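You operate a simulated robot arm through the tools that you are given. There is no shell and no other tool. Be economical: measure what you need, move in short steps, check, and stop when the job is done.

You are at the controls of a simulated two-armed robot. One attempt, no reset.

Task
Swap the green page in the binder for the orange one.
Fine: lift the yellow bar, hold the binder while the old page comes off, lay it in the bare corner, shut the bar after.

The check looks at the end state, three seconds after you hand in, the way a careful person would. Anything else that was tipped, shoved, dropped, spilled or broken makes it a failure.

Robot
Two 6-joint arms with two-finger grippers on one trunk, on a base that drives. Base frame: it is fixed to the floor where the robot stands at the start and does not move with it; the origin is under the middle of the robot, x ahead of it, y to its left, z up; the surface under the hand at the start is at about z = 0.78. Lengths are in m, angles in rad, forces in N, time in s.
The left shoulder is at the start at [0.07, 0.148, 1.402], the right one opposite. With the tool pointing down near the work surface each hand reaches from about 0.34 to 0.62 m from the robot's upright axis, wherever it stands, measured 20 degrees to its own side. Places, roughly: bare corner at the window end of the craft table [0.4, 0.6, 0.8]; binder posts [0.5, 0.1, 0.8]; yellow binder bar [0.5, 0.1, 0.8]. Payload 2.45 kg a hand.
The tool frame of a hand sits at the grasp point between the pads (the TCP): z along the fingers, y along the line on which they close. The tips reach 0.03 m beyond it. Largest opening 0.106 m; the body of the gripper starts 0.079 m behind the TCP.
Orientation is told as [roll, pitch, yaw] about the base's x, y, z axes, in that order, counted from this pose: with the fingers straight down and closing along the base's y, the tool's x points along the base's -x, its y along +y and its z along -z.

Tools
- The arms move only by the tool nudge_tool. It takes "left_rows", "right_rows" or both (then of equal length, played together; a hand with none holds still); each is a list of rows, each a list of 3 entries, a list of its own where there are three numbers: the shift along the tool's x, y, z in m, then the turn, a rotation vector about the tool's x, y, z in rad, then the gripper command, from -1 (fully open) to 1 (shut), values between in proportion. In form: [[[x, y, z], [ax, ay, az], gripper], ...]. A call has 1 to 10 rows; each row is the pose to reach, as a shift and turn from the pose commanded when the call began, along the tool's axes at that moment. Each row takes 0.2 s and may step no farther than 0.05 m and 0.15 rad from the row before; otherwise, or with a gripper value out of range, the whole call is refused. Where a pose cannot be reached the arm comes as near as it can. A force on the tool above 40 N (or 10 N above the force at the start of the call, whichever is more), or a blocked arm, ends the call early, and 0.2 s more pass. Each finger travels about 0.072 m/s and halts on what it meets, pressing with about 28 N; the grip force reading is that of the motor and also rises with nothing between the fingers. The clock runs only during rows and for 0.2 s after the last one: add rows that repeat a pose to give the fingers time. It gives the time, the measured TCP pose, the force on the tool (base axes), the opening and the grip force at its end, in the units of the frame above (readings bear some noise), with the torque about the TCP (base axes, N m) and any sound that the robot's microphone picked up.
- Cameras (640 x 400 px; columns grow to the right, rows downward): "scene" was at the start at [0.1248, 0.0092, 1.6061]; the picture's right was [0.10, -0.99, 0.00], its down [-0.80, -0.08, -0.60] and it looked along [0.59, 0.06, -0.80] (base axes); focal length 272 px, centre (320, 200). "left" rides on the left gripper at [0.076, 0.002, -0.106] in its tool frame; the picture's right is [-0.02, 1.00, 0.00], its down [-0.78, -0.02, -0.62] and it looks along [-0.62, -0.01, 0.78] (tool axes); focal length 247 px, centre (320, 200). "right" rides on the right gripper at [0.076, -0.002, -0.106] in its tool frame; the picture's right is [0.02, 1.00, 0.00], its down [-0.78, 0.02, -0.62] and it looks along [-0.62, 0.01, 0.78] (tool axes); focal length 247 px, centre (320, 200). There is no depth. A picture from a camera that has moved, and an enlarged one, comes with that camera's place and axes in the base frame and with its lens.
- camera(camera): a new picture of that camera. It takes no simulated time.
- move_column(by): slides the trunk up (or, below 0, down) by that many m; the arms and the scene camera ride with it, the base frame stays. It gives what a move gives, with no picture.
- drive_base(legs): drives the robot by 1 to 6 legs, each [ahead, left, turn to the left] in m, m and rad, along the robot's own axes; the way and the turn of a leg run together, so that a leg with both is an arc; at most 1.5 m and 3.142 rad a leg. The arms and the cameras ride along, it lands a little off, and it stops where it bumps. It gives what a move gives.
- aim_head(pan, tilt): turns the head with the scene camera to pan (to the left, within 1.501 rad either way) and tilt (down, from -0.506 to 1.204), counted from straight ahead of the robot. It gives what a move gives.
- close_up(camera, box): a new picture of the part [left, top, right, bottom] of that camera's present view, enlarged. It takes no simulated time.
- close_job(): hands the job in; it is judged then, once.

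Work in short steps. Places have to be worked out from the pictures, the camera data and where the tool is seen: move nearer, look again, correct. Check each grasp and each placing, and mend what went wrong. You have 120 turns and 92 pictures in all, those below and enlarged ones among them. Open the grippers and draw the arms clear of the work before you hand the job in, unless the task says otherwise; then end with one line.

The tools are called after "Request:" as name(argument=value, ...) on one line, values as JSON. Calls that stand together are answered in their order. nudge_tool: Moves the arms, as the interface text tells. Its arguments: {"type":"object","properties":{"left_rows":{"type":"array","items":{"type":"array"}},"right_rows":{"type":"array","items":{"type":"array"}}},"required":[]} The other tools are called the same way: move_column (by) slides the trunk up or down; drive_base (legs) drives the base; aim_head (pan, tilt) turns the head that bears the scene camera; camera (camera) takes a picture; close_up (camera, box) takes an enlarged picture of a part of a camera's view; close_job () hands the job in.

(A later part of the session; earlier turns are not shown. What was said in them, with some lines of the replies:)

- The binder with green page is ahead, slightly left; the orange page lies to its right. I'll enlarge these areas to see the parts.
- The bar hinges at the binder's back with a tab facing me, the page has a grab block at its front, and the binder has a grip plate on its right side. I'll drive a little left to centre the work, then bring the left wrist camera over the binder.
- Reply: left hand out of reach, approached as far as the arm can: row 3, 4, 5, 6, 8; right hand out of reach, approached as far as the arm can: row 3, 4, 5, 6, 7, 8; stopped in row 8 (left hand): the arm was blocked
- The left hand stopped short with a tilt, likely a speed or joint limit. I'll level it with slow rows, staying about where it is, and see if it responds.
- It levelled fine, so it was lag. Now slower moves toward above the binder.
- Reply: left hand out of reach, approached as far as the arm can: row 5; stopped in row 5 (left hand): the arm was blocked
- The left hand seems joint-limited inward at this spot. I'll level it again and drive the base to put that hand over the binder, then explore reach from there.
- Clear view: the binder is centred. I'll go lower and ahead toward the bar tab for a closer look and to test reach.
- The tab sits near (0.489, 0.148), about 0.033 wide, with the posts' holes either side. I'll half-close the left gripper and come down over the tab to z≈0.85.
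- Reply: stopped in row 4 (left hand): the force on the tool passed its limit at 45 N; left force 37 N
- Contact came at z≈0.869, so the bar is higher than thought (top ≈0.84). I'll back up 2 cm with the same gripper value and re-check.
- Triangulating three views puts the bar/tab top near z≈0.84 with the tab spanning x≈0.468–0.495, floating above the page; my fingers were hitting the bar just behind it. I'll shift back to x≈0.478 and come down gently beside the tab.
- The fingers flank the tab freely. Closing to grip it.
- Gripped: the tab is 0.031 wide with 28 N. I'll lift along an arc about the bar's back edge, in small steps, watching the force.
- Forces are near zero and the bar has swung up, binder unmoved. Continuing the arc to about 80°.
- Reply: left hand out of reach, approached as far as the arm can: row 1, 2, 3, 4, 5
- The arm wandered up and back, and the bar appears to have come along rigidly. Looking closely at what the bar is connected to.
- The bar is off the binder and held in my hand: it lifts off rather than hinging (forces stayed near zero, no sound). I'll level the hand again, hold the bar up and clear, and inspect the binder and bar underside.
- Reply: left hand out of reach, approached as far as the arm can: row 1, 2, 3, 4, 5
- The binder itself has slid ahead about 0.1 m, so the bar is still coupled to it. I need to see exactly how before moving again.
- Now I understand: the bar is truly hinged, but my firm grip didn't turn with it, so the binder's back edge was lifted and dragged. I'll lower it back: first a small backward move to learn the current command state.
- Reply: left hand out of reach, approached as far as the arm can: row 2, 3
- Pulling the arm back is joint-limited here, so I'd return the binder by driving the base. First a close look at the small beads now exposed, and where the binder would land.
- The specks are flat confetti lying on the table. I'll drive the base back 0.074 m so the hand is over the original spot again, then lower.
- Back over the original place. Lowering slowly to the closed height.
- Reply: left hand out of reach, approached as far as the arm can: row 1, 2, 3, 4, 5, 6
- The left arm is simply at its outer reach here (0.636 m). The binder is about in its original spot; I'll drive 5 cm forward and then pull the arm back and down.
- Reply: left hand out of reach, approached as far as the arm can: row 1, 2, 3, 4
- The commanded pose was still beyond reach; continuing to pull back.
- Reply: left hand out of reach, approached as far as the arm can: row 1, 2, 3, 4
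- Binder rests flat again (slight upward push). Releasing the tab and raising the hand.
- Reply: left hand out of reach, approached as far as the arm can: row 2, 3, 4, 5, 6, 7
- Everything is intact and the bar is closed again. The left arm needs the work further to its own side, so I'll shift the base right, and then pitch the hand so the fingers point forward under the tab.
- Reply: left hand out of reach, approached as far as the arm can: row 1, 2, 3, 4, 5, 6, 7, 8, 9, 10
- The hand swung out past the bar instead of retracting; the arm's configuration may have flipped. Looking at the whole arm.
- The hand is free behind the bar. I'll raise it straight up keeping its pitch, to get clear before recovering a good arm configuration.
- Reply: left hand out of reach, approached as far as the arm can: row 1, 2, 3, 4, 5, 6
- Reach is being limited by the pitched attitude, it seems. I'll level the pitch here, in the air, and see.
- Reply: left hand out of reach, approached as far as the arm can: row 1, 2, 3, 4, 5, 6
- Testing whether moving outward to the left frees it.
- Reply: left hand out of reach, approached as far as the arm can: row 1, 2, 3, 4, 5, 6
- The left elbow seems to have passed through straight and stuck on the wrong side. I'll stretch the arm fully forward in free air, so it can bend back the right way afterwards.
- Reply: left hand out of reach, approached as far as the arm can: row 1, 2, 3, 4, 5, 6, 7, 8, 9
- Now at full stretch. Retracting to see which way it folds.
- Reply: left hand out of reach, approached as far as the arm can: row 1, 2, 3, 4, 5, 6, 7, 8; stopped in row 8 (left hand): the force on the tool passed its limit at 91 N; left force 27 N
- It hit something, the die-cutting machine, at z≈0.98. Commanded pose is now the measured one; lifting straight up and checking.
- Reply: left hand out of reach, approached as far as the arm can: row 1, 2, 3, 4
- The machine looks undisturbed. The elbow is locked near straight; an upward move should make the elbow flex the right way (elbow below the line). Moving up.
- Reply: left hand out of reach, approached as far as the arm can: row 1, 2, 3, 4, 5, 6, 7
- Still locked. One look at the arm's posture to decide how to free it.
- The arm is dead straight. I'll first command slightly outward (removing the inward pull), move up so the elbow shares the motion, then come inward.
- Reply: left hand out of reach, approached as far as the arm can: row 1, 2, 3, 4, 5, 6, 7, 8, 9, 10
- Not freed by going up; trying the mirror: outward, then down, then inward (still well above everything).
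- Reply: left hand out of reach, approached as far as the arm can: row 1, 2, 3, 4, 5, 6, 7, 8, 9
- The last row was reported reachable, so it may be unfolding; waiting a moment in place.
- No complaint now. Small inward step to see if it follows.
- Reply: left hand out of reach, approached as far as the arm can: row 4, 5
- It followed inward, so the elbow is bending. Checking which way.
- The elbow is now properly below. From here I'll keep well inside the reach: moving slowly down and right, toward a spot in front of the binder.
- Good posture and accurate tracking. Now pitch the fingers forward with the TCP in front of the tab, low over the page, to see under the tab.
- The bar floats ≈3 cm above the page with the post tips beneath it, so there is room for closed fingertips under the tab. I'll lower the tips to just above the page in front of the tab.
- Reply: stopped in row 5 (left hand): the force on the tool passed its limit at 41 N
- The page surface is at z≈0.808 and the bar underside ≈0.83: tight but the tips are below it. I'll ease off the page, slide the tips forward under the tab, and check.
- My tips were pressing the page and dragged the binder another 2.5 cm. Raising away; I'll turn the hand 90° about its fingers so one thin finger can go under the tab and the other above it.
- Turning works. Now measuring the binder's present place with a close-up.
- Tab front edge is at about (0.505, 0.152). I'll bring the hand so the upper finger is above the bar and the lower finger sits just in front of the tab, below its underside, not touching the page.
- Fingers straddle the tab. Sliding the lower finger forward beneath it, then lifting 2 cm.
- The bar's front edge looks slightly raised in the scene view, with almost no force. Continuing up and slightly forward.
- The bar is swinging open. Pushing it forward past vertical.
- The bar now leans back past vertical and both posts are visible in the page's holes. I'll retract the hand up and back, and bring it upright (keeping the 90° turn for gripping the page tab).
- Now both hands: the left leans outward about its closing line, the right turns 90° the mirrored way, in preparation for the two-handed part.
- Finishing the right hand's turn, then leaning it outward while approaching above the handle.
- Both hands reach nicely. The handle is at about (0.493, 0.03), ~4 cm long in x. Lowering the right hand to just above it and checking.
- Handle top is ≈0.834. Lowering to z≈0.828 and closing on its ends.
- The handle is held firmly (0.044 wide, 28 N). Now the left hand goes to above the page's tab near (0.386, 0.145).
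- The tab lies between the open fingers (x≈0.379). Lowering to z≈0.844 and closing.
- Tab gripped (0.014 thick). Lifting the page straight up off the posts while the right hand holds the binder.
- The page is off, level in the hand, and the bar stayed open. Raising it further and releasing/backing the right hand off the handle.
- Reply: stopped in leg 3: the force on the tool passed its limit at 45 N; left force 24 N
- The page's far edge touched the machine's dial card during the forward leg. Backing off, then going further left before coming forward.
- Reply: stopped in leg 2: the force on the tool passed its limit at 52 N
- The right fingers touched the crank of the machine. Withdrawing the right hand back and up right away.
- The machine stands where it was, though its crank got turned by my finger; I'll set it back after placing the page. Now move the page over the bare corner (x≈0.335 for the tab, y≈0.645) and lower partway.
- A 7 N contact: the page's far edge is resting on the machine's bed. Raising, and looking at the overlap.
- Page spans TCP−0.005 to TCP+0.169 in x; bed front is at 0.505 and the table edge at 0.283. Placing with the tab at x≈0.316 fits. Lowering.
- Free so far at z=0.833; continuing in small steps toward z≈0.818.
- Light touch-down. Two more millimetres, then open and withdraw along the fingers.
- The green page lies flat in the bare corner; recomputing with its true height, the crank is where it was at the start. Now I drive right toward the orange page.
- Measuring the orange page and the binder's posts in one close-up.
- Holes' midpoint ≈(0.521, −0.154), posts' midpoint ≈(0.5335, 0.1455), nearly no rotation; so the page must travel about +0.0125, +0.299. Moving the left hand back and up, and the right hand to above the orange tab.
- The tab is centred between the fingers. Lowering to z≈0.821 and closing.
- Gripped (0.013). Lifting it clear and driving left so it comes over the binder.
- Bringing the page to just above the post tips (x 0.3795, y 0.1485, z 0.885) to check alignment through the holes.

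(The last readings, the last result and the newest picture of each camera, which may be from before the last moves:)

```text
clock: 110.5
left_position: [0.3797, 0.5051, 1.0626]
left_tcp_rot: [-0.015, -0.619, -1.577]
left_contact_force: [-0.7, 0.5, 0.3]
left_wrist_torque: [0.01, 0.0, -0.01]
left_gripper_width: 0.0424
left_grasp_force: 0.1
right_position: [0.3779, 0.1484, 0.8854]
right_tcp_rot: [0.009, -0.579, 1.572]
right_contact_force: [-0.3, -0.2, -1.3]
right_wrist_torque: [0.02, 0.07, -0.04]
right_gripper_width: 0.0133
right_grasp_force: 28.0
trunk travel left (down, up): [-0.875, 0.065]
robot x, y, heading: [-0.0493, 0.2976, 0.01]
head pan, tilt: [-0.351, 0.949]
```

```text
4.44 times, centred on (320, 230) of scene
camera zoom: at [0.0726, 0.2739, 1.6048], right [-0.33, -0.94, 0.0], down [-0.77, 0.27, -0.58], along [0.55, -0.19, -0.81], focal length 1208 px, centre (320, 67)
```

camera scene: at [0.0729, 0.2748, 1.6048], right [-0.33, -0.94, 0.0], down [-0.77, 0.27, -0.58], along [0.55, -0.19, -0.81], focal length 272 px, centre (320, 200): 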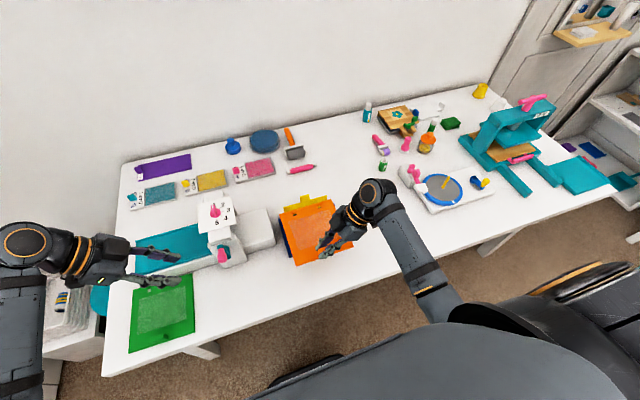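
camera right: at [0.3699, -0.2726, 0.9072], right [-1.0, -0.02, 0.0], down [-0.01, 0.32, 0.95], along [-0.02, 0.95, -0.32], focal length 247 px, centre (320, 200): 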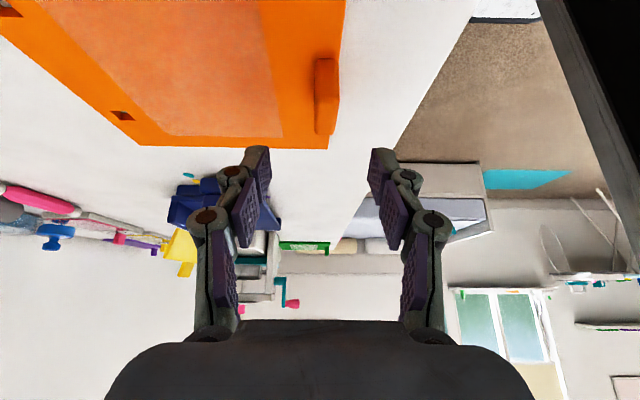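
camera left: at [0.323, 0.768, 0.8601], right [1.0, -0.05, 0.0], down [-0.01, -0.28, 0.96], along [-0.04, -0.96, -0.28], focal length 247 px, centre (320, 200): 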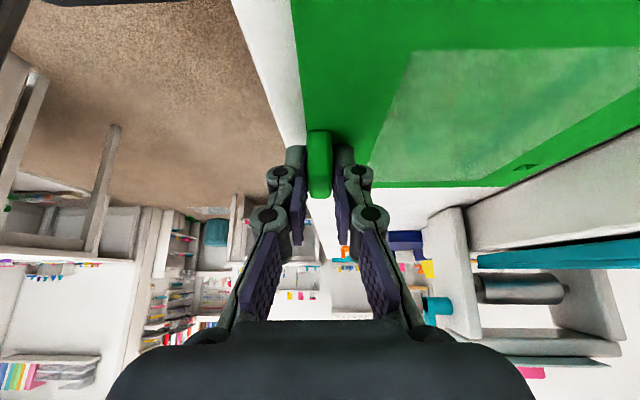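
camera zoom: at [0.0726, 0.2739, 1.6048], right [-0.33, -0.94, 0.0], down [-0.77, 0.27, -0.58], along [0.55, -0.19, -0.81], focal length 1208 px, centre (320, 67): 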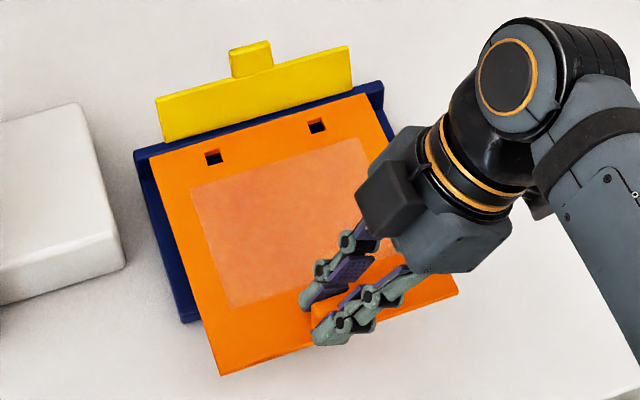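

Comparing with the binder's rail in the same picture, the holes sit about 6 mm too far left (y). Correcting and lowering to just at the post tips.

Request:
nudge_tool(right_rows=[[[0.005, -0.001, -0.0033], [0, 0, 0], 0.9], [[0.005, -0.0015, -0.0033], [0, 0, 0], 0.9], [[0.0116, -0.0015, 0.0067], [0, 0, 0], 0.9], [[0.0116, -0.0015, 0.0067], [0, 0, 0], 0.9]])

Request:
close_up(camera="scene", box=[285, 195, 355, 235])

```text
clock: 111.5
left_position: [0.3805, 0.5054, 1.0622]
left_tcp_rot: [-0.018, -0.619, -1.579]
left_contact_force: [-0.2, 0.9, -0.6]
left_wrist_torque: [0.0, -0.01, 0.02]
left_gripper_width: 0.0425
left_grasp_force: 0.0
right_position: [0.3811, 0.1417, 0.8744]
right_tcp_rot: [0.01, -0.579, 1.574]
right_contact_force: [0.3, 0.2, -1.1]
right_wrist_torque: [0.02, 0.08, -0.01]
right_gripper_width: 0.0134
right_grasp_force: 27.8
trunk travel left (down, up): [-0.875, 0.065]
robot x, y, heading: [-0.0493, 0.2978, 0.012]
head pan, tilt: [-0.351, 0.949]
```

```text
9.14 times, centred on (320, 215) of scene
camera zoom: at [0.0729, 0.2737, 1.6048], right [-0.33, -0.94, 0.0], down [-0.77, 0.27, -0.58], along [0.55, -0.19, -0.81], focal length 2486 px, centre (320, 63)
```

zoom: 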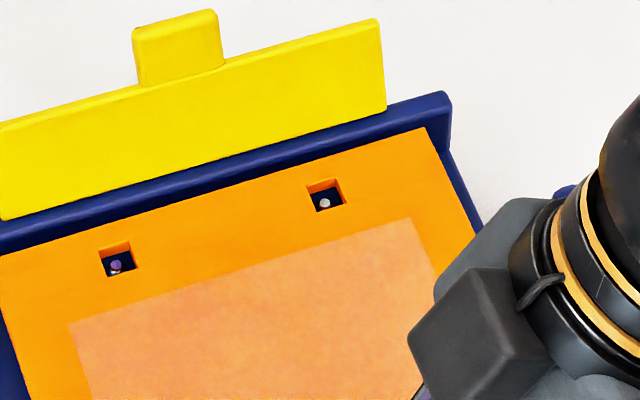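

Both post tips show in the holes, nearly centred; a 2 mm forward shift is all that's needed. Lowering onto the posts.

Request:
nudge_tool(right_rows=[[[0.0, -0.002, 0.0], [0, 0, 0], 0.9], [[0.003, -0.002, 0.0045], [0, 0, 0], 0.9], [[0.0065, -0.002, 0.01], [0, 0, 0], 0.9], [[0.01, -0.002, 0.015], [0, 0, 0], 0.9], [[0.0135, -0.002, 0.0205], [0, 0, 0], 0.9], [[0.0165, -0.002, 0.025], [0, 0, 0], 0.9], [[0.0165, -0.002, 0.025], [0, 0, 0], 0.9]])

Request:
close_up(camera="scene", box=[265, 185, 375, 275])

```text
clock: 113.1
left_position: [0.3795, 0.506, 1.0634]
left_tcp_rot: [-0.015, -0.619, -1.577]
left_contact_force: [-0.2, 0.3, 1.1]
left_wrist_torque: [0.03, -0.01, 0.0]
left_gripper_width: 0.0425
left_grasp_force: 0.1
right_position: [0.3817, 0.1425, 0.8444]
right_tcp_rot: [0.007, -0.579, 1.575]
right_contact_force: [-2.2, 1.2, 7.0]
right_wrist_torque: [-0.23, -0.23, 0.22]
right_gripper_width: 0.0134
right_grasp_force: 27.7
trunk travel left (down, up): [-0.875, 0.065]
robot x, y, heading: [-0.0466, 0.2954, 0.01]
head pan, tilt: [-0.351, 0.949]
```

```text
4.44 times, centred on (320, 230) of scene
camera zoom: at [0.0712, 0.2749, 1.6051], right [-0.33, -0.94, 0.0], down [-0.77, 0.27, -0.58], along [0.55, -0.19, -0.81], focal length 1208 px, centre (320, 67)
```

zoom: 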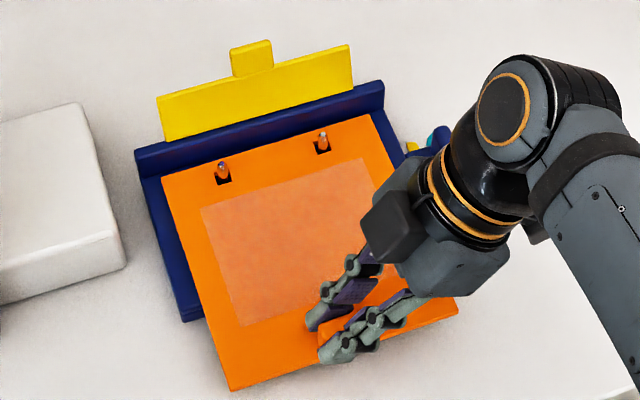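

Both posts stand through the holes and the page is seated (7 N upward). Releasing and withdrawing the right hand.

Request:
nudge_tool(right_rows=[[[0, 0, 0], [0, 0, 0], 0.6], [[0, 0, 0], [0, 0, 0], 0.2], [[0, 0, 0], [0, 0, 0], 0.2], [[0, 0, -0.015], [0, 0, 0], 0.2], [[0, 0, -0.045], [0, 0, 0], 0.2], [[0, 0, -0.09], [0, 0, 0], 0.2], [[0, 0, -0.13], [0, 0, 0], 0.2], [[0, 0, -0.16], [0, 0, 0], 0.2], [[0, 0, -0.16], [0, 0, 0], 0.2]])

Request:
close_up(camera="scene", box=[265, 185, 375, 275])

```text
clock: 115.1
left_position: [0.3806, 0.5059, 1.0611]
left_tcp_rot: [-0.019, -0.621, -1.577]
left_contact_force: [0.0, 0.1, -0.8]
left_wrist_torque: [0.01, -0.01, -0.02]
left_gripper_width: 0.0424
left_grasp_force: 0.0
right_position: [0.3811, 0.0569, 0.9786]
right_tcp_rot: [0.011, -0.578, 1.572]
right_contact_force: [0.0, 0.0, -0.1]
right_wrist_torque: [0.01, -0.02, -0.01]
right_gripper_width: 0.0423
right_grasp_force: 0.1
trunk travel left (down, up): [-0.875, 0.065]
robot x, y, heading: [-0.051, 0.2961, 0.009]
head pan, tilt: [-0.351, 0.949]
```

```text
4.44 times, centred on (320, 230) of scene
camera zoom: at [0.0728, 0.2741, 1.6048], right [-0.33, -0.94, 0.0], down [-0.77, 0.27, -0.58], along [0.55, -0.19, -0.81], focal length 1208 px, centre (320, 67)
```

zoom: 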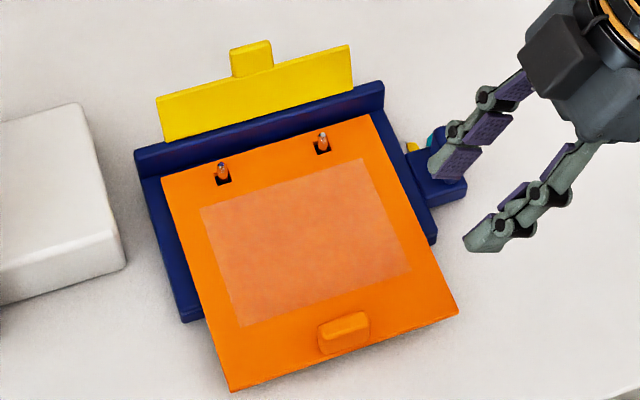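

The orange page sits properly. To shut the bar I'll use the left hand with closed fingers, reaching over and behind the bar and pulling it back toward me. First raise the right hand and drive right.

Request:
nudge_tool(right_rows=[[[-0.013, 0, -0.02], [0, 0, 0], 0.2], [[-0.026, 0, -0.04], [0, 0, 0], 0.2], [[-0.038, 0, -0.058], [0, 0, 0], 0.2], [[-0.038, 0, -0.058], [0, 0, 0], 0.2]])

Request:
drive_base(legs=[[0.01, -0.35, 0]])

Request:
nudge_tool(left_rows=[[[0, 0, 0], [0, 0.12, 0], 0.6], [[0, 0, 0], [0, 0.24, 0], 1], [[0, 0, 0], [0, 0.36, 0], 1], [[0, 0, 0], [0, 0.48, 0], 1], [[0, 0, 0], [0, 0.61, 0], 1], [[0, 0, 0], [0, 0.61, 0], 1]])

```text
clock: 116.1
left_position: [0.3803, 0.5059, 1.062]
left_tcp_rot: [-0.016, -0.619, -1.577]
left_contact_force: [0.5, 0.4, 0.2]
left_wrist_torque: [-0.02, 0.02, 0.04]
left_gripper_width: 0.0424
left_grasp_force: 0.1
right_position: [0.3835, 0.0556, 1.0467]
right_tcp_rot: [0.011, -0.577, 1.571]
right_contact_force: [0.1, -0.3, 0.6]
right_wrist_torque: [-0.01, 0.0, 0.0]
right_gripper_width: 0.0421
right_grasp_force: 0.1
trunk travel left (down, up): [-0.875, 0.065]
robot x, y, heading: [-0.0447, 0.2976, 0.012]
head pan, tilt: [-0.351, 0.949]
```

```text
clock: 118.4
left_position: [0.3938, 0.1529, 1.0621]
left_tcp_rot: [-0.017, -0.621, -1.579]
left_contact_force: [0.4, 0.1, -1.3]
left_wrist_torque: [-0.04, -0.02, 0.0]
left_gripper_width: 0.0424
left_grasp_force: 0.1
right_position: [0.3983, -0.2975, 1.0479]
right_tcp_rot: [0.009, -0.578, 1.573]
right_contact_force: [0.9, 0.1, -0.6]
right_wrist_torque: [-0.04, 0.0, -0.02]
right_gripper_width: 0.0425
right_grasp_force: 0.1
trunk travel left (down, up): [-0.875, 0.065]
robot x, y, heading: [-0.0324, -0.056, 0.008]
head pan, tilt: [-0.351, 0.949]
```

```text
clock: 119.8
left_position: [0.4046, 0.1411, 1.0032]
left_tcp_rot: [-0.01, -0.009, -1.589]
left_contact_force: [-0.6, 1.2, 1.5]
left_wrist_torque: [0.0, 0.0, -0.03]
left_gripper_width: 0.0
left_grasp_force: 28.5
left hand out of reach, approached as far as the arm can: row 3, 4, 5, 6
right_position: [0.3972, -0.2988, 1.0475]
right_tcp_rot: [0.011, -0.577, 1.573]
right_contact_force: [0.8, 0.0, 0.7]
right_wrist_torque: [-0.01, 0.01, -0.01]
right_gripper_width: 0.0421
right_grasp_force: 0.0
trunk travel left (down, up): [-0.875, 0.065]
robot x, y, heading: [-0.032, -0.0623, 0.007]
head pan, tilt: [-0.351, 0.949]
```

The arm is slightly inner-limited, which clears as I go forward. Moving ahead above the bar and pitching slightly forward.

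Request:
nudge_tool(left_rows=[[[0, 0.025, 0], [0, 0, 0], 1], [[0, 0.05, 0], [0, 0, 0], 1], [[0, 0.075, 0.01], [0, 0, 0], 1], [[0, 0.1, 0.02], [-0.06, 0, 0], 1], [[0, 0.125, 0.03], [-0.12, 0, 0], 1], [[0, 0.15, 0.04], [-0.18, 0, 0], 1], [[0, 0.175, 0.05], [-0.24, 0, 0], 1], [[0, 0.2, 0.06], [-0.3, 0, 0], 1], [[0, 0.218, 0.065], [-0.3, 0, 0], 1], [[0, 0.218, 0.065], [-0.3, 0, 0], 1]])

Request:
aim_head(pan=0.3, tilt=0.9)

Request:
close_up(camera="scene", box=[230, 140, 350, 240])

```text
clock: 122.0
left_position: [0.6247, 0.1349, 0.9343]
left_tcp_rot: [0.287, -0.01, -1.586]
left_contact_force: [0.7, 1.0, -0.4]
left_wrist_torque: [0.01, 0.0, -0.03]
left_gripper_width: 0.0002
left_grasp_force: 28.2
right_position: [0.3978, -0.2992, 1.0469]
right_tcp_rot: [0.011, -0.579, 1.571]
right_contact_force: [-0.8, -0.3, -0.2]
right_wrist_torque: [0.0, 0.01, 0.01]
right_gripper_width: 0.0423
right_grasp_force: 0.1
trunk travel left (down, up): [-0.875, 0.065]
robot x, y, heading: [-0.0293, -0.0575, 0.005]
head pan, tilt: [-0.351, 0.949]
```

```text
clock: 123.1
left_position: [0.6232, 0.1364, 0.9326]
left_tcp_rot: [0.286, -0.009, -1.587]
left_contact_force: [0.2, 0.7, 0.1]
left_wrist_torque: [-0.02, 0.0, -0.01]
left_gripper_width: 0.0
left_grasp_force: 27.9
right_position: [0.3988, -0.2997, 1.0461]
right_tcp_rot: [0.012, -0.579, 1.572]
right_contact_force: [1.0, 1.3, 0.4]
right_wrist_torque: [-0.01, 0.0, 0.01]
right_gripper_width: 0.0426
right_grasp_force: 0.1
trunk travel left (down, up): [-0.875, 0.065]
robot x, y, heading: [-0.0357, -0.0604, 0.009]
head pan, tilt: [0.3, 0.901]
```

```text
4.00 times, centred on (290, 190) of scene
camera zoom: at [0.0901, -0.033, 1.6084], right [0.31, -0.95, 0.0], down [-0.75, -0.24, -0.62], along [0.59, 0.19, -0.78], focal length 1088 px, centre (440, 240)
```

zoom: 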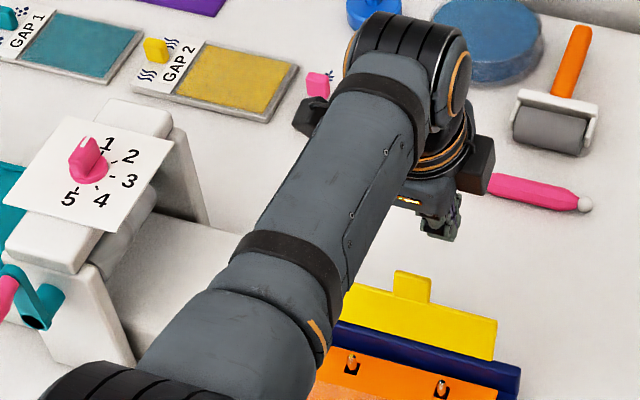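

The closed fingertips are behind the bar. Lowering 2 cm and pulling back toward me in small steps.

Request:
nudge_tool(left_rows=[[[0, -0.003, 0.011], [0, 0, 0], 1], [[0, -0.0062, 0.0211], [0, 0, 0], 1], [[0, -0.0206, 0.0169], [0, 0, 0], 1], [[0, -0.035, 0.0126], [0, 0, 0], 1], [[0, -0.049, 0.0084], [0, 0, 0], 1], [[0, -0.0635, 0.0041], [0, 0, 0], 1], [[0, -0.078, -0.0002], [0, 0, 0], 1], [[0, -0.0925, -0.0044], [0, 0, 0], 1], [[0, -0.0925, -0.0044], [0, 0, 0], 1]])

Request:
close_up(camera="scene", box=[230, 150, 350, 250])

```text
clock: 125.1
left_position: [0.5336, 0.1383, 0.9108]
left_tcp_rot: [0.287, -0.009, -1.588]
left_contact_force: [-0.4, 0.8, 0.1]
left_wrist_torque: [-0.02, 0.01, 0.0]
left_gripper_width: 0.0
left_grasp_force: 28.1
right_position: [0.3977, -0.3, 1.0472]
right_tcp_rot: [0.01, -0.58, 1.573]
right_contact_force: [-0.2, 1.1, -0.7]
right_wrist_torque: [0.02, 0.06, -0.01]
right_gripper_width: 0.0424
right_grasp_force: 0.0
trunk travel left (down, up): [-0.875, 0.065]
robot x, y, heading: [-0.0354, -0.0594, 0.01]
head pan, tilt: [0.3, 0.901]
```

```text
4.00 times, centred on (290, 200) of scene
camera zoom: at [0.0902, -0.0328, 1.6084], right [0.31, -0.95, 0.0], down [-0.75, -0.24, -0.62], along [0.59, 0.19, -0.78], focal length 1088 px, centre (440, 200)
```

zoom: 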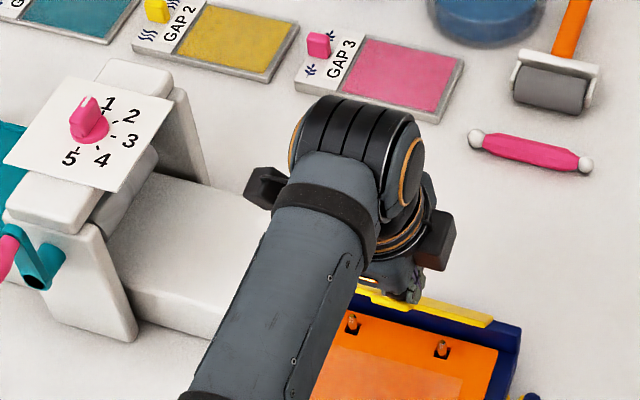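

The bar follows and stays where pushed (some hinge friction). Continuing forward and down along its arc to the closed position.

Request:
nudge_tool(left_rows=[[[0, -0.014, 0.002], [0, 0, 0], 1], [[0, -0.0274, 0.0044], [0, 0, 0], 1], [[0, -0.0359, 0.0155], [0, 0, 0], 1], [[0, -0.0371, 0.022], [0, 0, 0], 1], [[0, -0.0371, 0.0266], [0, 0, 0], 1], [[0, -0.0371, 0.0266], [0, 0, 0], 1]])

Request:
close_up(camera="scene", box=[230, 150, 350, 250])

```text
clock: 126.5
left_position: [0.5051, 0.1382, 0.8766]
left_tcp_rot: [0.287, -0.008, -1.589]
left_contact_force: [0.0, 0.2, 0.5]
left_wrist_torque: [0.0, 0.02, 0.01]
left_gripper_width: 0.0
left_grasp_force: 28.7
right_position: [0.3976, -0.2993, 1.0457]
right_tcp_rot: [0.009, -0.581, 1.572]
right_contact_force: [-0.5, 0.0, -0.8]
right_wrist_torque: [0.01, -0.01, 0.0]
right_gripper_width: 0.0423
right_grasp_force: 0.1
trunk travel left (down, up): [-0.875, 0.065]
robot x, y, heading: [-0.0324, -0.0599, 0.011]
head pan, tilt: [0.3, 0.901]
```

```text
4.00 times, centred on (290, 200) of scene
camera zoom: at [0.0899, -0.0328, 1.6084], right [0.31, -0.95, 0.0], down [-0.75, -0.24, -0.62], along [0.59, 0.19, -0.78], focal length 1088 px, centre (440, 200)
```

zoom: 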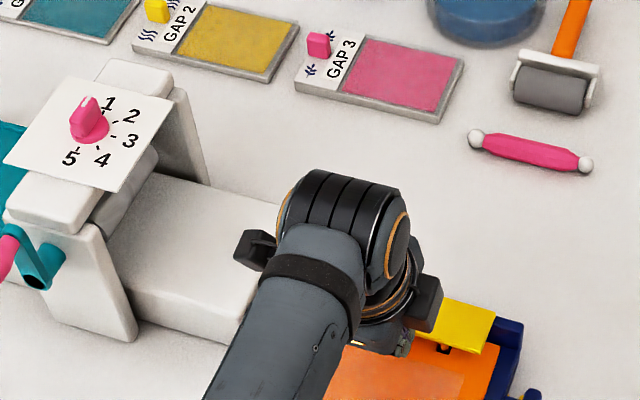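

It looks nearly flat. Pressing down gently another centimetre, then rising clear.

Request:
nudge_tool(left_rows=[[[0, -0.001, 0.003], [0, 0, 0], 1], [[0, -0.002, 0.006], [0, 0, 0], 1], [[0, -0.0028, 0.0096], [0, 0, 0], 1], [[0, -0.0028, 0.0096], [0, 0, 0], 1]])

Request:
nudge_tool(left_rows=[[[0, 0.006, -0.02], [0, 0, 0], 1], [[0, 0.014, -0.05], [0, 0, 0], 1], [[0, 0.02, -0.08], [0, 0, 0], 1], [[0, 0.028, -0.11], [0, 0, 0], 1], [[0.03, 0.028, -0.12], [0, 0, 0], 1], [[0.06, 0.028, -0.12], [0, 0, 0], 1], [[0.09, 0.028, -0.12], [0, 0, 0], 1], [[0.09, 0.028, -0.12], [0, 0, 0], 1]])

Request:
close_up(camera="scene", box=[230, 170, 350, 270])

```text
clock: 127.5
left_position: [0.5033, 0.1374, 0.8686]
left_tcp_rot: [0.293, -0.009, -1.585]
left_contact_force: [0.8, 1.7, 17.0]
left_wrist_torque: [0.1, -0.05, 0.08]
left_gripper_width: 0.0
left_grasp_force: 27.9
right_position: [0.3955, -0.3005, 1.0485]
right_tcp_rot: [0.007, -0.581, 1.572]
right_contact_force: [-0.2, -0.6, 0.2]
right_wrist_torque: [-0.03, 0.01, -0.05]
right_gripper_width: 0.0422
right_grasp_force: 0.1
trunk travel left (down, up): [-0.875, 0.065]
robot x, y, heading: [-0.0337, -0.0577, 0.014]
head pan, tilt: [0.3, 0.901]
```

```text
clock: 129.3
left_position: [0.5003, 0.2281, 0.9884]
left_tcp_rot: [0.286, -0.007, -1.588]
left_contact_force: [0.0, 0.1, 0.2]
left_wrist_torque: [0.04, 0.0, 0.01]
left_gripper_width: 0.0002
left_grasp_force: 28.5
right_position: [0.3978, -0.2996, 1.0456]
right_tcp_rot: [0.01, -0.58, 1.573]
right_contact_force: [-0.2, -0.1, -0.8]
right_wrist_torque: [0.0, 0.01, 0.01]
right_gripper_width: 0.0424
right_grasp_force: 0.0
trunk travel left (down, up): [-0.875, 0.065]
robot x, y, heading: [-0.0319, -0.0628, 0.01]
head pan, tilt: [0.3, 0.901]
```

```text
4.00 times, centred on (290, 220) of scene
camera zoom: at [0.0897, -0.0333, 1.6085], right [0.31, -0.95, 0.0], down [-0.75, -0.24, -0.62], along [0.59, 0.19, -0.78], focal length 1088 px, centre (440, 120)
```

zoom: 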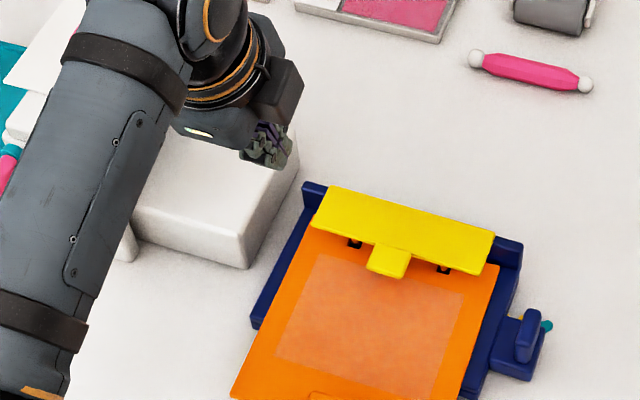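

The bar is shut over the orange page (17 N press at the closed height). The binder stands ~2.7 cm ahead of where it began; I'll gently draw it back by its handle. First the left hand goes up and away, then I drive left for the right hand's reach.

Request:
nudge_tool(left_rows=[[[0.01, -0.007, -0.012], [0, 0, 0], 1], [[0.02, -0.015, -0.025], [0, 0, 0], 1], [[0.035, -0.025, -0.04], [0, 0, 0], 1], [[0.05, -0.035, -0.052], [0, 0, 0], 1], [[0.065, -0.045, -0.065], [0, 0, 0], 1], [[0.08, -0.06, -0.08], [0, 0, 0], 1], [[0.08, -0.06, -0.08], [0, 0, 0], 1]])

Request:
drive_base(legs=[[-0.01, 0.15, 0]])

```text
clock: 130.9
left_position: [0.4198, 0.3106, 1.0487]
left_tcp_rot: [0.287, -0.011, -1.589]
left_contact_force: [0.3, 0.1, 1.2]
left_wrist_torque: [0.0, 0.02, -0.03]
left_gripper_width: 0.0
left_grasp_force: 27.9
right_position: [0.3983, -0.3002, 1.0466]
right_tcp_rot: [0.011, -0.579, 1.571]
right_contact_force: [0.5, -0.2, 0.1]
right_wrist_torque: [-0.01, 0.01, -0.03]
right_gripper_width: 0.0424
right_grasp_force: 0.0
trunk travel left (down, up): [-0.875, 0.065]
robot x, y, heading: [-0.0343, -0.057, 0.008]
head pan, tilt: [0.3, 0.901]
```

```text
clock: 132.2
left_position: [0.4093, 0.4571, 1.0472]
left_tcp_rot: [0.287, -0.008, -1.587]
left_contact_force: [-0.1, -0.7, -0.4]
left_wrist_torque: [-0.01, -0.01, 0.06]
left_gripper_width: 0.0
left_grasp_force: 27.9
right_position: [0.3868, -0.1538, 1.0467]
right_tcp_rot: [0.009, -0.579, 1.574]
right_contact_force: [0.0, 0.8, -0.2]
right_wrist_torque: [0.01, 0.02, 0.01]
right_gripper_width: 0.0424
right_grasp_force: 0.1
trunk travel left (down, up): [-0.875, 0.065]
robot x, y, heading: [-0.0434, 0.0892, 0.012]
head pan, tilt: [0.3, 0.901]
```

Right hand to just above and outside the handle, open; then checking the view.

Request:
nudge_tool(right_rows=[[[-0.005, -0.025, 0.01], [0, 0, 0], -0.4], [[-0.01, -0.05, 0.025], [0, 0, 0], -0.4], [[-0.015, -0.075, 0.045], [0, 0, 0], -0.4], [[-0.02, -0.104, 0.07], [0, 0, 0], -0.4], [[-0.024, -0.104, 0.11], [0, 0, 0], -0.4], [[-0.028, -0.104, 0.15], [0, 0, 0], -0.4], [[-0.031, -0.104, 0.18], [0, 0, 0], -0.4], [[-0.031, -0.104, 0.2], [0, 0, 0], -0.4], [[-0.031, -0.104, 0.2], [0, 0, 0], -0.4]])

Request:
camera(camera="right")

```text
clock: 134.2
left_position: [0.4077, 0.4591, 1.0494]
left_tcp_rot: [0.286, -0.009, -1.587]
left_contact_force: [-0.8, 0.2, 0.5]
left_wrist_torque: [0.0, -0.02, -0.01]
left_gripper_width: 0.0001
left_grasp_force: 27.9
right_position: [0.4874, -0.0144, 0.8956]
right_tcp_rot: [0.011, -0.577, 1.575]
right_contact_force: [-0.4, 0.4, 0.0]
right_wrist_torque: [0.02, 0.0, -0.01]
right_gripper_width: 0.0742
right_grasp_force: 0.0
trunk travel left (down, up): [-0.875, 0.065]
robot x, y, heading: [-0.0427, 0.0895, 0.01]
head pan, tilt: [0.3, 0.901]
```

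```text
5 pictures are left
camera right: at [0.49, -0.1374, 0.9427], right [-1.0, -0.03, 0.0], down [-0.01, 0.32, 0.95], along [-0.02, 0.95, -0.32], focal length 247 px, centre (320, 200)
```

right: 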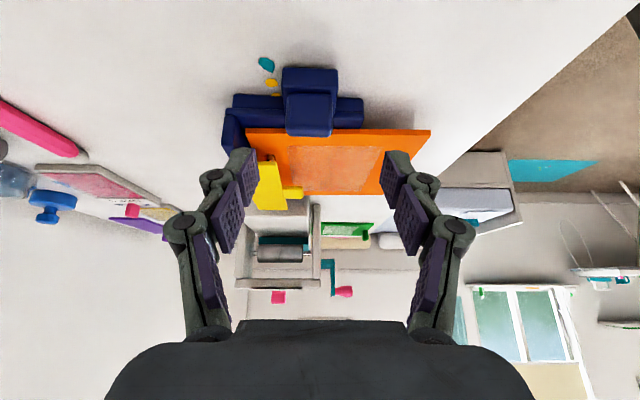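

Handle centred a few mm ahead; moving in along the fingers and closing on it.

Request:
nudge_tool(right_rows=[[[0, -0.007, 0.02], [0, 0, 0], -0.4], [[0, -0.007, 0.045], [0, 0, 0], -0.4], [[0, -0.007, 0.065], [0, 0, 0], -0.4], [[0, -0.007, 0.079], [0, 0, 0], -0.4], [[0, -0.007, 0.079], [0, 0, 0], 0.0], [[0, -0.007, 0.079], [0, 0, 0], 0.3], [[0, -0.007, 0.079], [0, 0, 0], 0.5], [[0, -0.007, 0.079], [0, 0, 0], 0.5]])

```text
clock: 136.0
left_position: [0.4088, 0.4592, 1.0485]
left_tcp_rot: [0.286, -0.012, -1.587]
left_contact_force: [-0.5, -0.2, 1.0]
left_wrist_torque: [0.01, 0.0, 0.0]
left_gripper_width: 0.0
left_grasp_force: 28.2
right_position: [0.4937, 0.0276, 0.8289]
right_tcp_rot: [0.011, -0.577, 1.57]
right_contact_force: [0.4, 1.0, -0.1]
right_wrist_torque: [0.07, -0.11, -0.02]
right_gripper_width: 0.0436
right_grasp_force: 28.1
trunk travel left (down, up): [-0.875, 0.065]
robot x, y, heading: [-0.0463, 0.0922, 0.014]
head pan, tilt: [0.3, 0.901]
```

Handle gripped (0.0436). Drawing the binder back 2.7 cm slowly, then releasing and withdrawing.

Request:
nudge_tool(right_rows=[[[0, 0.006, 0], [0, 0, 0], 0.5], [[0, 0.012, 0], [0, 0, 0], 0.5], [[0, 0.018, 0], [0, 0, 0], 0.5], [[0, 0.024, 0], [0, 0, 0], 0.5], [[-0.003, 0.027, 0], [0, 0, 0], 0.5], [[-0.003, 0.027, 0], [0, 0, 0], 0.5]])

Request:
nudge_tool(right_rows=[[[0, 0, 0], [0, 0, 0], 0.0], [[0, 0, 0], [0, 0, 0], -0.4], [[0, 0, 0], [0, 0, 0], -0.4], [[0, 0, -0.03], [0, 0, 0], -0.4], [[0, 0, -0.07], [0, 0, 0], -0.4], [[0, 0, -0.11], [0, 0, 0], -0.4], [[0, 0, -0.15], [0, 0, 0], -0.6], [[0, 0, -0.18], [0, 0, 0], -1], [[0, 0, -0.18], [0, 0, 0], -1]], left_rows=[[[0, 0, 0], [0, 0, 0], 0.5], [[0, 0, 0], [0, 0, 0], 0], [[0, 0, 0], [0, 0, 0], -0.5], [[0, 0, 0], [0, 0, 0], -1], [[0, 0, 0], [0, 0, 0], -1], [[0, 0, 0], [0, 0, 0], -1], [[0, 0, 0], [0, 0, 0], -1], [[0, 0, 0], [0, 0, 0], -1], [[0, 0, 0], [0, 0, 0], -1]])

Request:
camera(camera="scene")

```text
clock: 137.4
left_position: [0.4089, 0.46, 1.0489]
left_tcp_rot: [0.285, -0.012, -1.587]
left_contact_force: [0.8, 0.7, 0.3]
left_wrist_torque: [0.0, -0.01, -0.01]
left_gripper_width: 0.0002
left_grasp_force: 27.9
right_position: [0.4673, 0.0306, 0.8309]
right_tcp_rot: [0.012, -0.578, 1.573]
right_contact_force: [0.3, -0.1, -4.8]
right_wrist_torque: [-0.43, 0.08, 0.0]
right_gripper_width: 0.0436
right_grasp_force: 27.8
trunk travel left (down, up): [-0.875, 0.065]
robot x, y, heading: [-0.047, 0.0901, 0.011]
head pan, tilt: [0.3, 0.901]
```

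```text
clock: 139.4
left_position: [0.4086, 0.4599, 1.0476]
left_tcp_rot: [0.286, -0.011, -1.588]
left_contact_force: [-0.3, -0.5, -0.4]
left_wrist_torque: [-0.02, -0.03, -0.02]
left_gripper_width: 0.106
left_grasp_force: 0.1
right_position: [0.47, -0.066, 0.9836]
right_tcp_rot: [0.009, -0.578, 1.573]
right_contact_force: [0.0, -0.6, 0.5]
right_wrist_torque: [0.0, -0.01, 0.0]
right_gripper_width: 0.106
right_grasp_force: 0.1
trunk travel left (down, up): [-0.875, 0.065]
robot x, y, heading: [-0.0457, 0.0863, 0.009]
head pan, tilt: [0.3, 0.901]
```

```text
4 pictures are left
camera scene: at [0.0785, 0.1155, 1.6084], right [0.31, -0.95, 0.0], down [-0.75, -0.24, -0.62], along [0.59, 0.19, -0.78], focal length 272 px, centre (320, 200)
```

scene: 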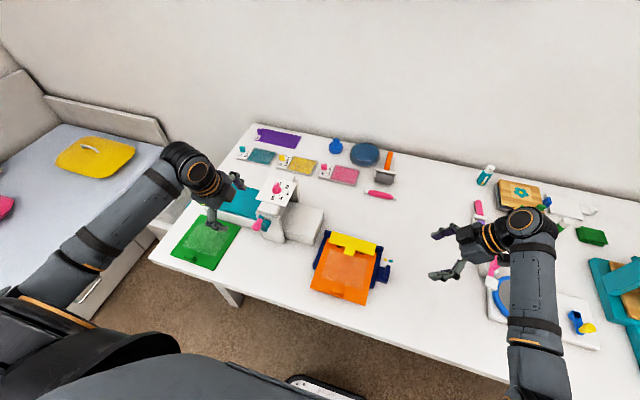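

Everything in place. Driving back to clear the arms, and a last close-up.

Request:
drive_base(legs=[[-0.25, 0, 0]])

Request:
camera(camera="scene")

Request:
close_up(camera="scene", box=[180, 140, 400, 260])

```text
clock: 141.3
left_position: [0.1539, 0.4587, 1.0467]
left_tcp_rot: [0.285, -0.011, -1.58]
left_contact_force: [1.0, -0.3, -0.5]
left_wrist_torque: [0.0, 0.01, 0.01]
left_gripper_width: 0.106
left_grasp_force: 0.0
right_position: [0.2159, -0.0667, 0.9817]
right_tcp_rot: [0.011, -0.577, 1.578]
right_contact_force: [0.0, -0.4, 1.2]
right_wrist_torque: [0.0, 0.02, 0.02]
right_gripper_width: 0.1061
right_grasp_force: 0.1
trunk travel left (down, up): [-0.875, 0.065]
robot x, y, heading: [-0.3001, 0.0867, 0.019]
head pan, tilt: [0.3, 0.901]
```

```text
3 pictures are left
camera scene: at [-0.1746, 0.1117, 1.6083], right [0.31, -0.95, 0.0], down [-0.75, -0.25, -0.62], along [0.59, 0.19, -0.78], focal length 272 px, centre (320, 200)
```

scene: 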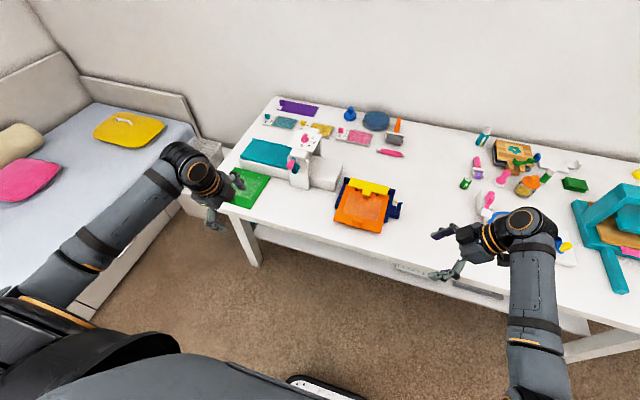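

```text
2.91 times, centred on (290, 200) of scene
camera zoom: at [-0.1746, 0.1117, 1.6083], right [0.31, -0.95, 0.0], down [-0.75, -0.25, -0.62], along [0.59, 0.19, -0.78], focal length 791 px, centre (407, 200)
```

zoom: 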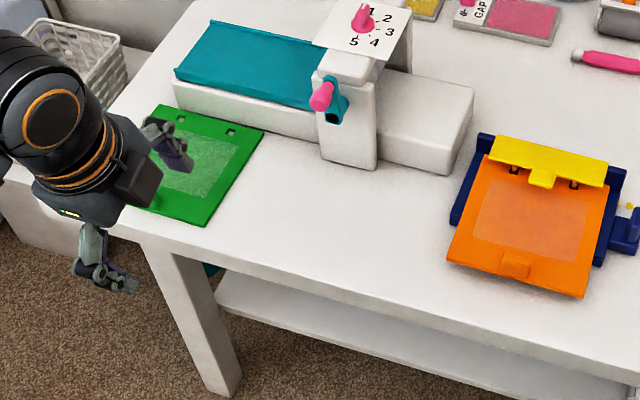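

The orange page is on the posts under the shut bar, the green page lies flat in the bare corner, and both hands are open and clear. Handing in.

Request:
close_job()

```text
The job is handed in.
```

The orange page is on the binder posts with the yellow bar shut over it, and the green page lies flat in the bare corner. On the way I dragged the binder (drawn back to within about a centimetre) and bumped the die-cutting machine a few times; it looks unmoved in the pictures.
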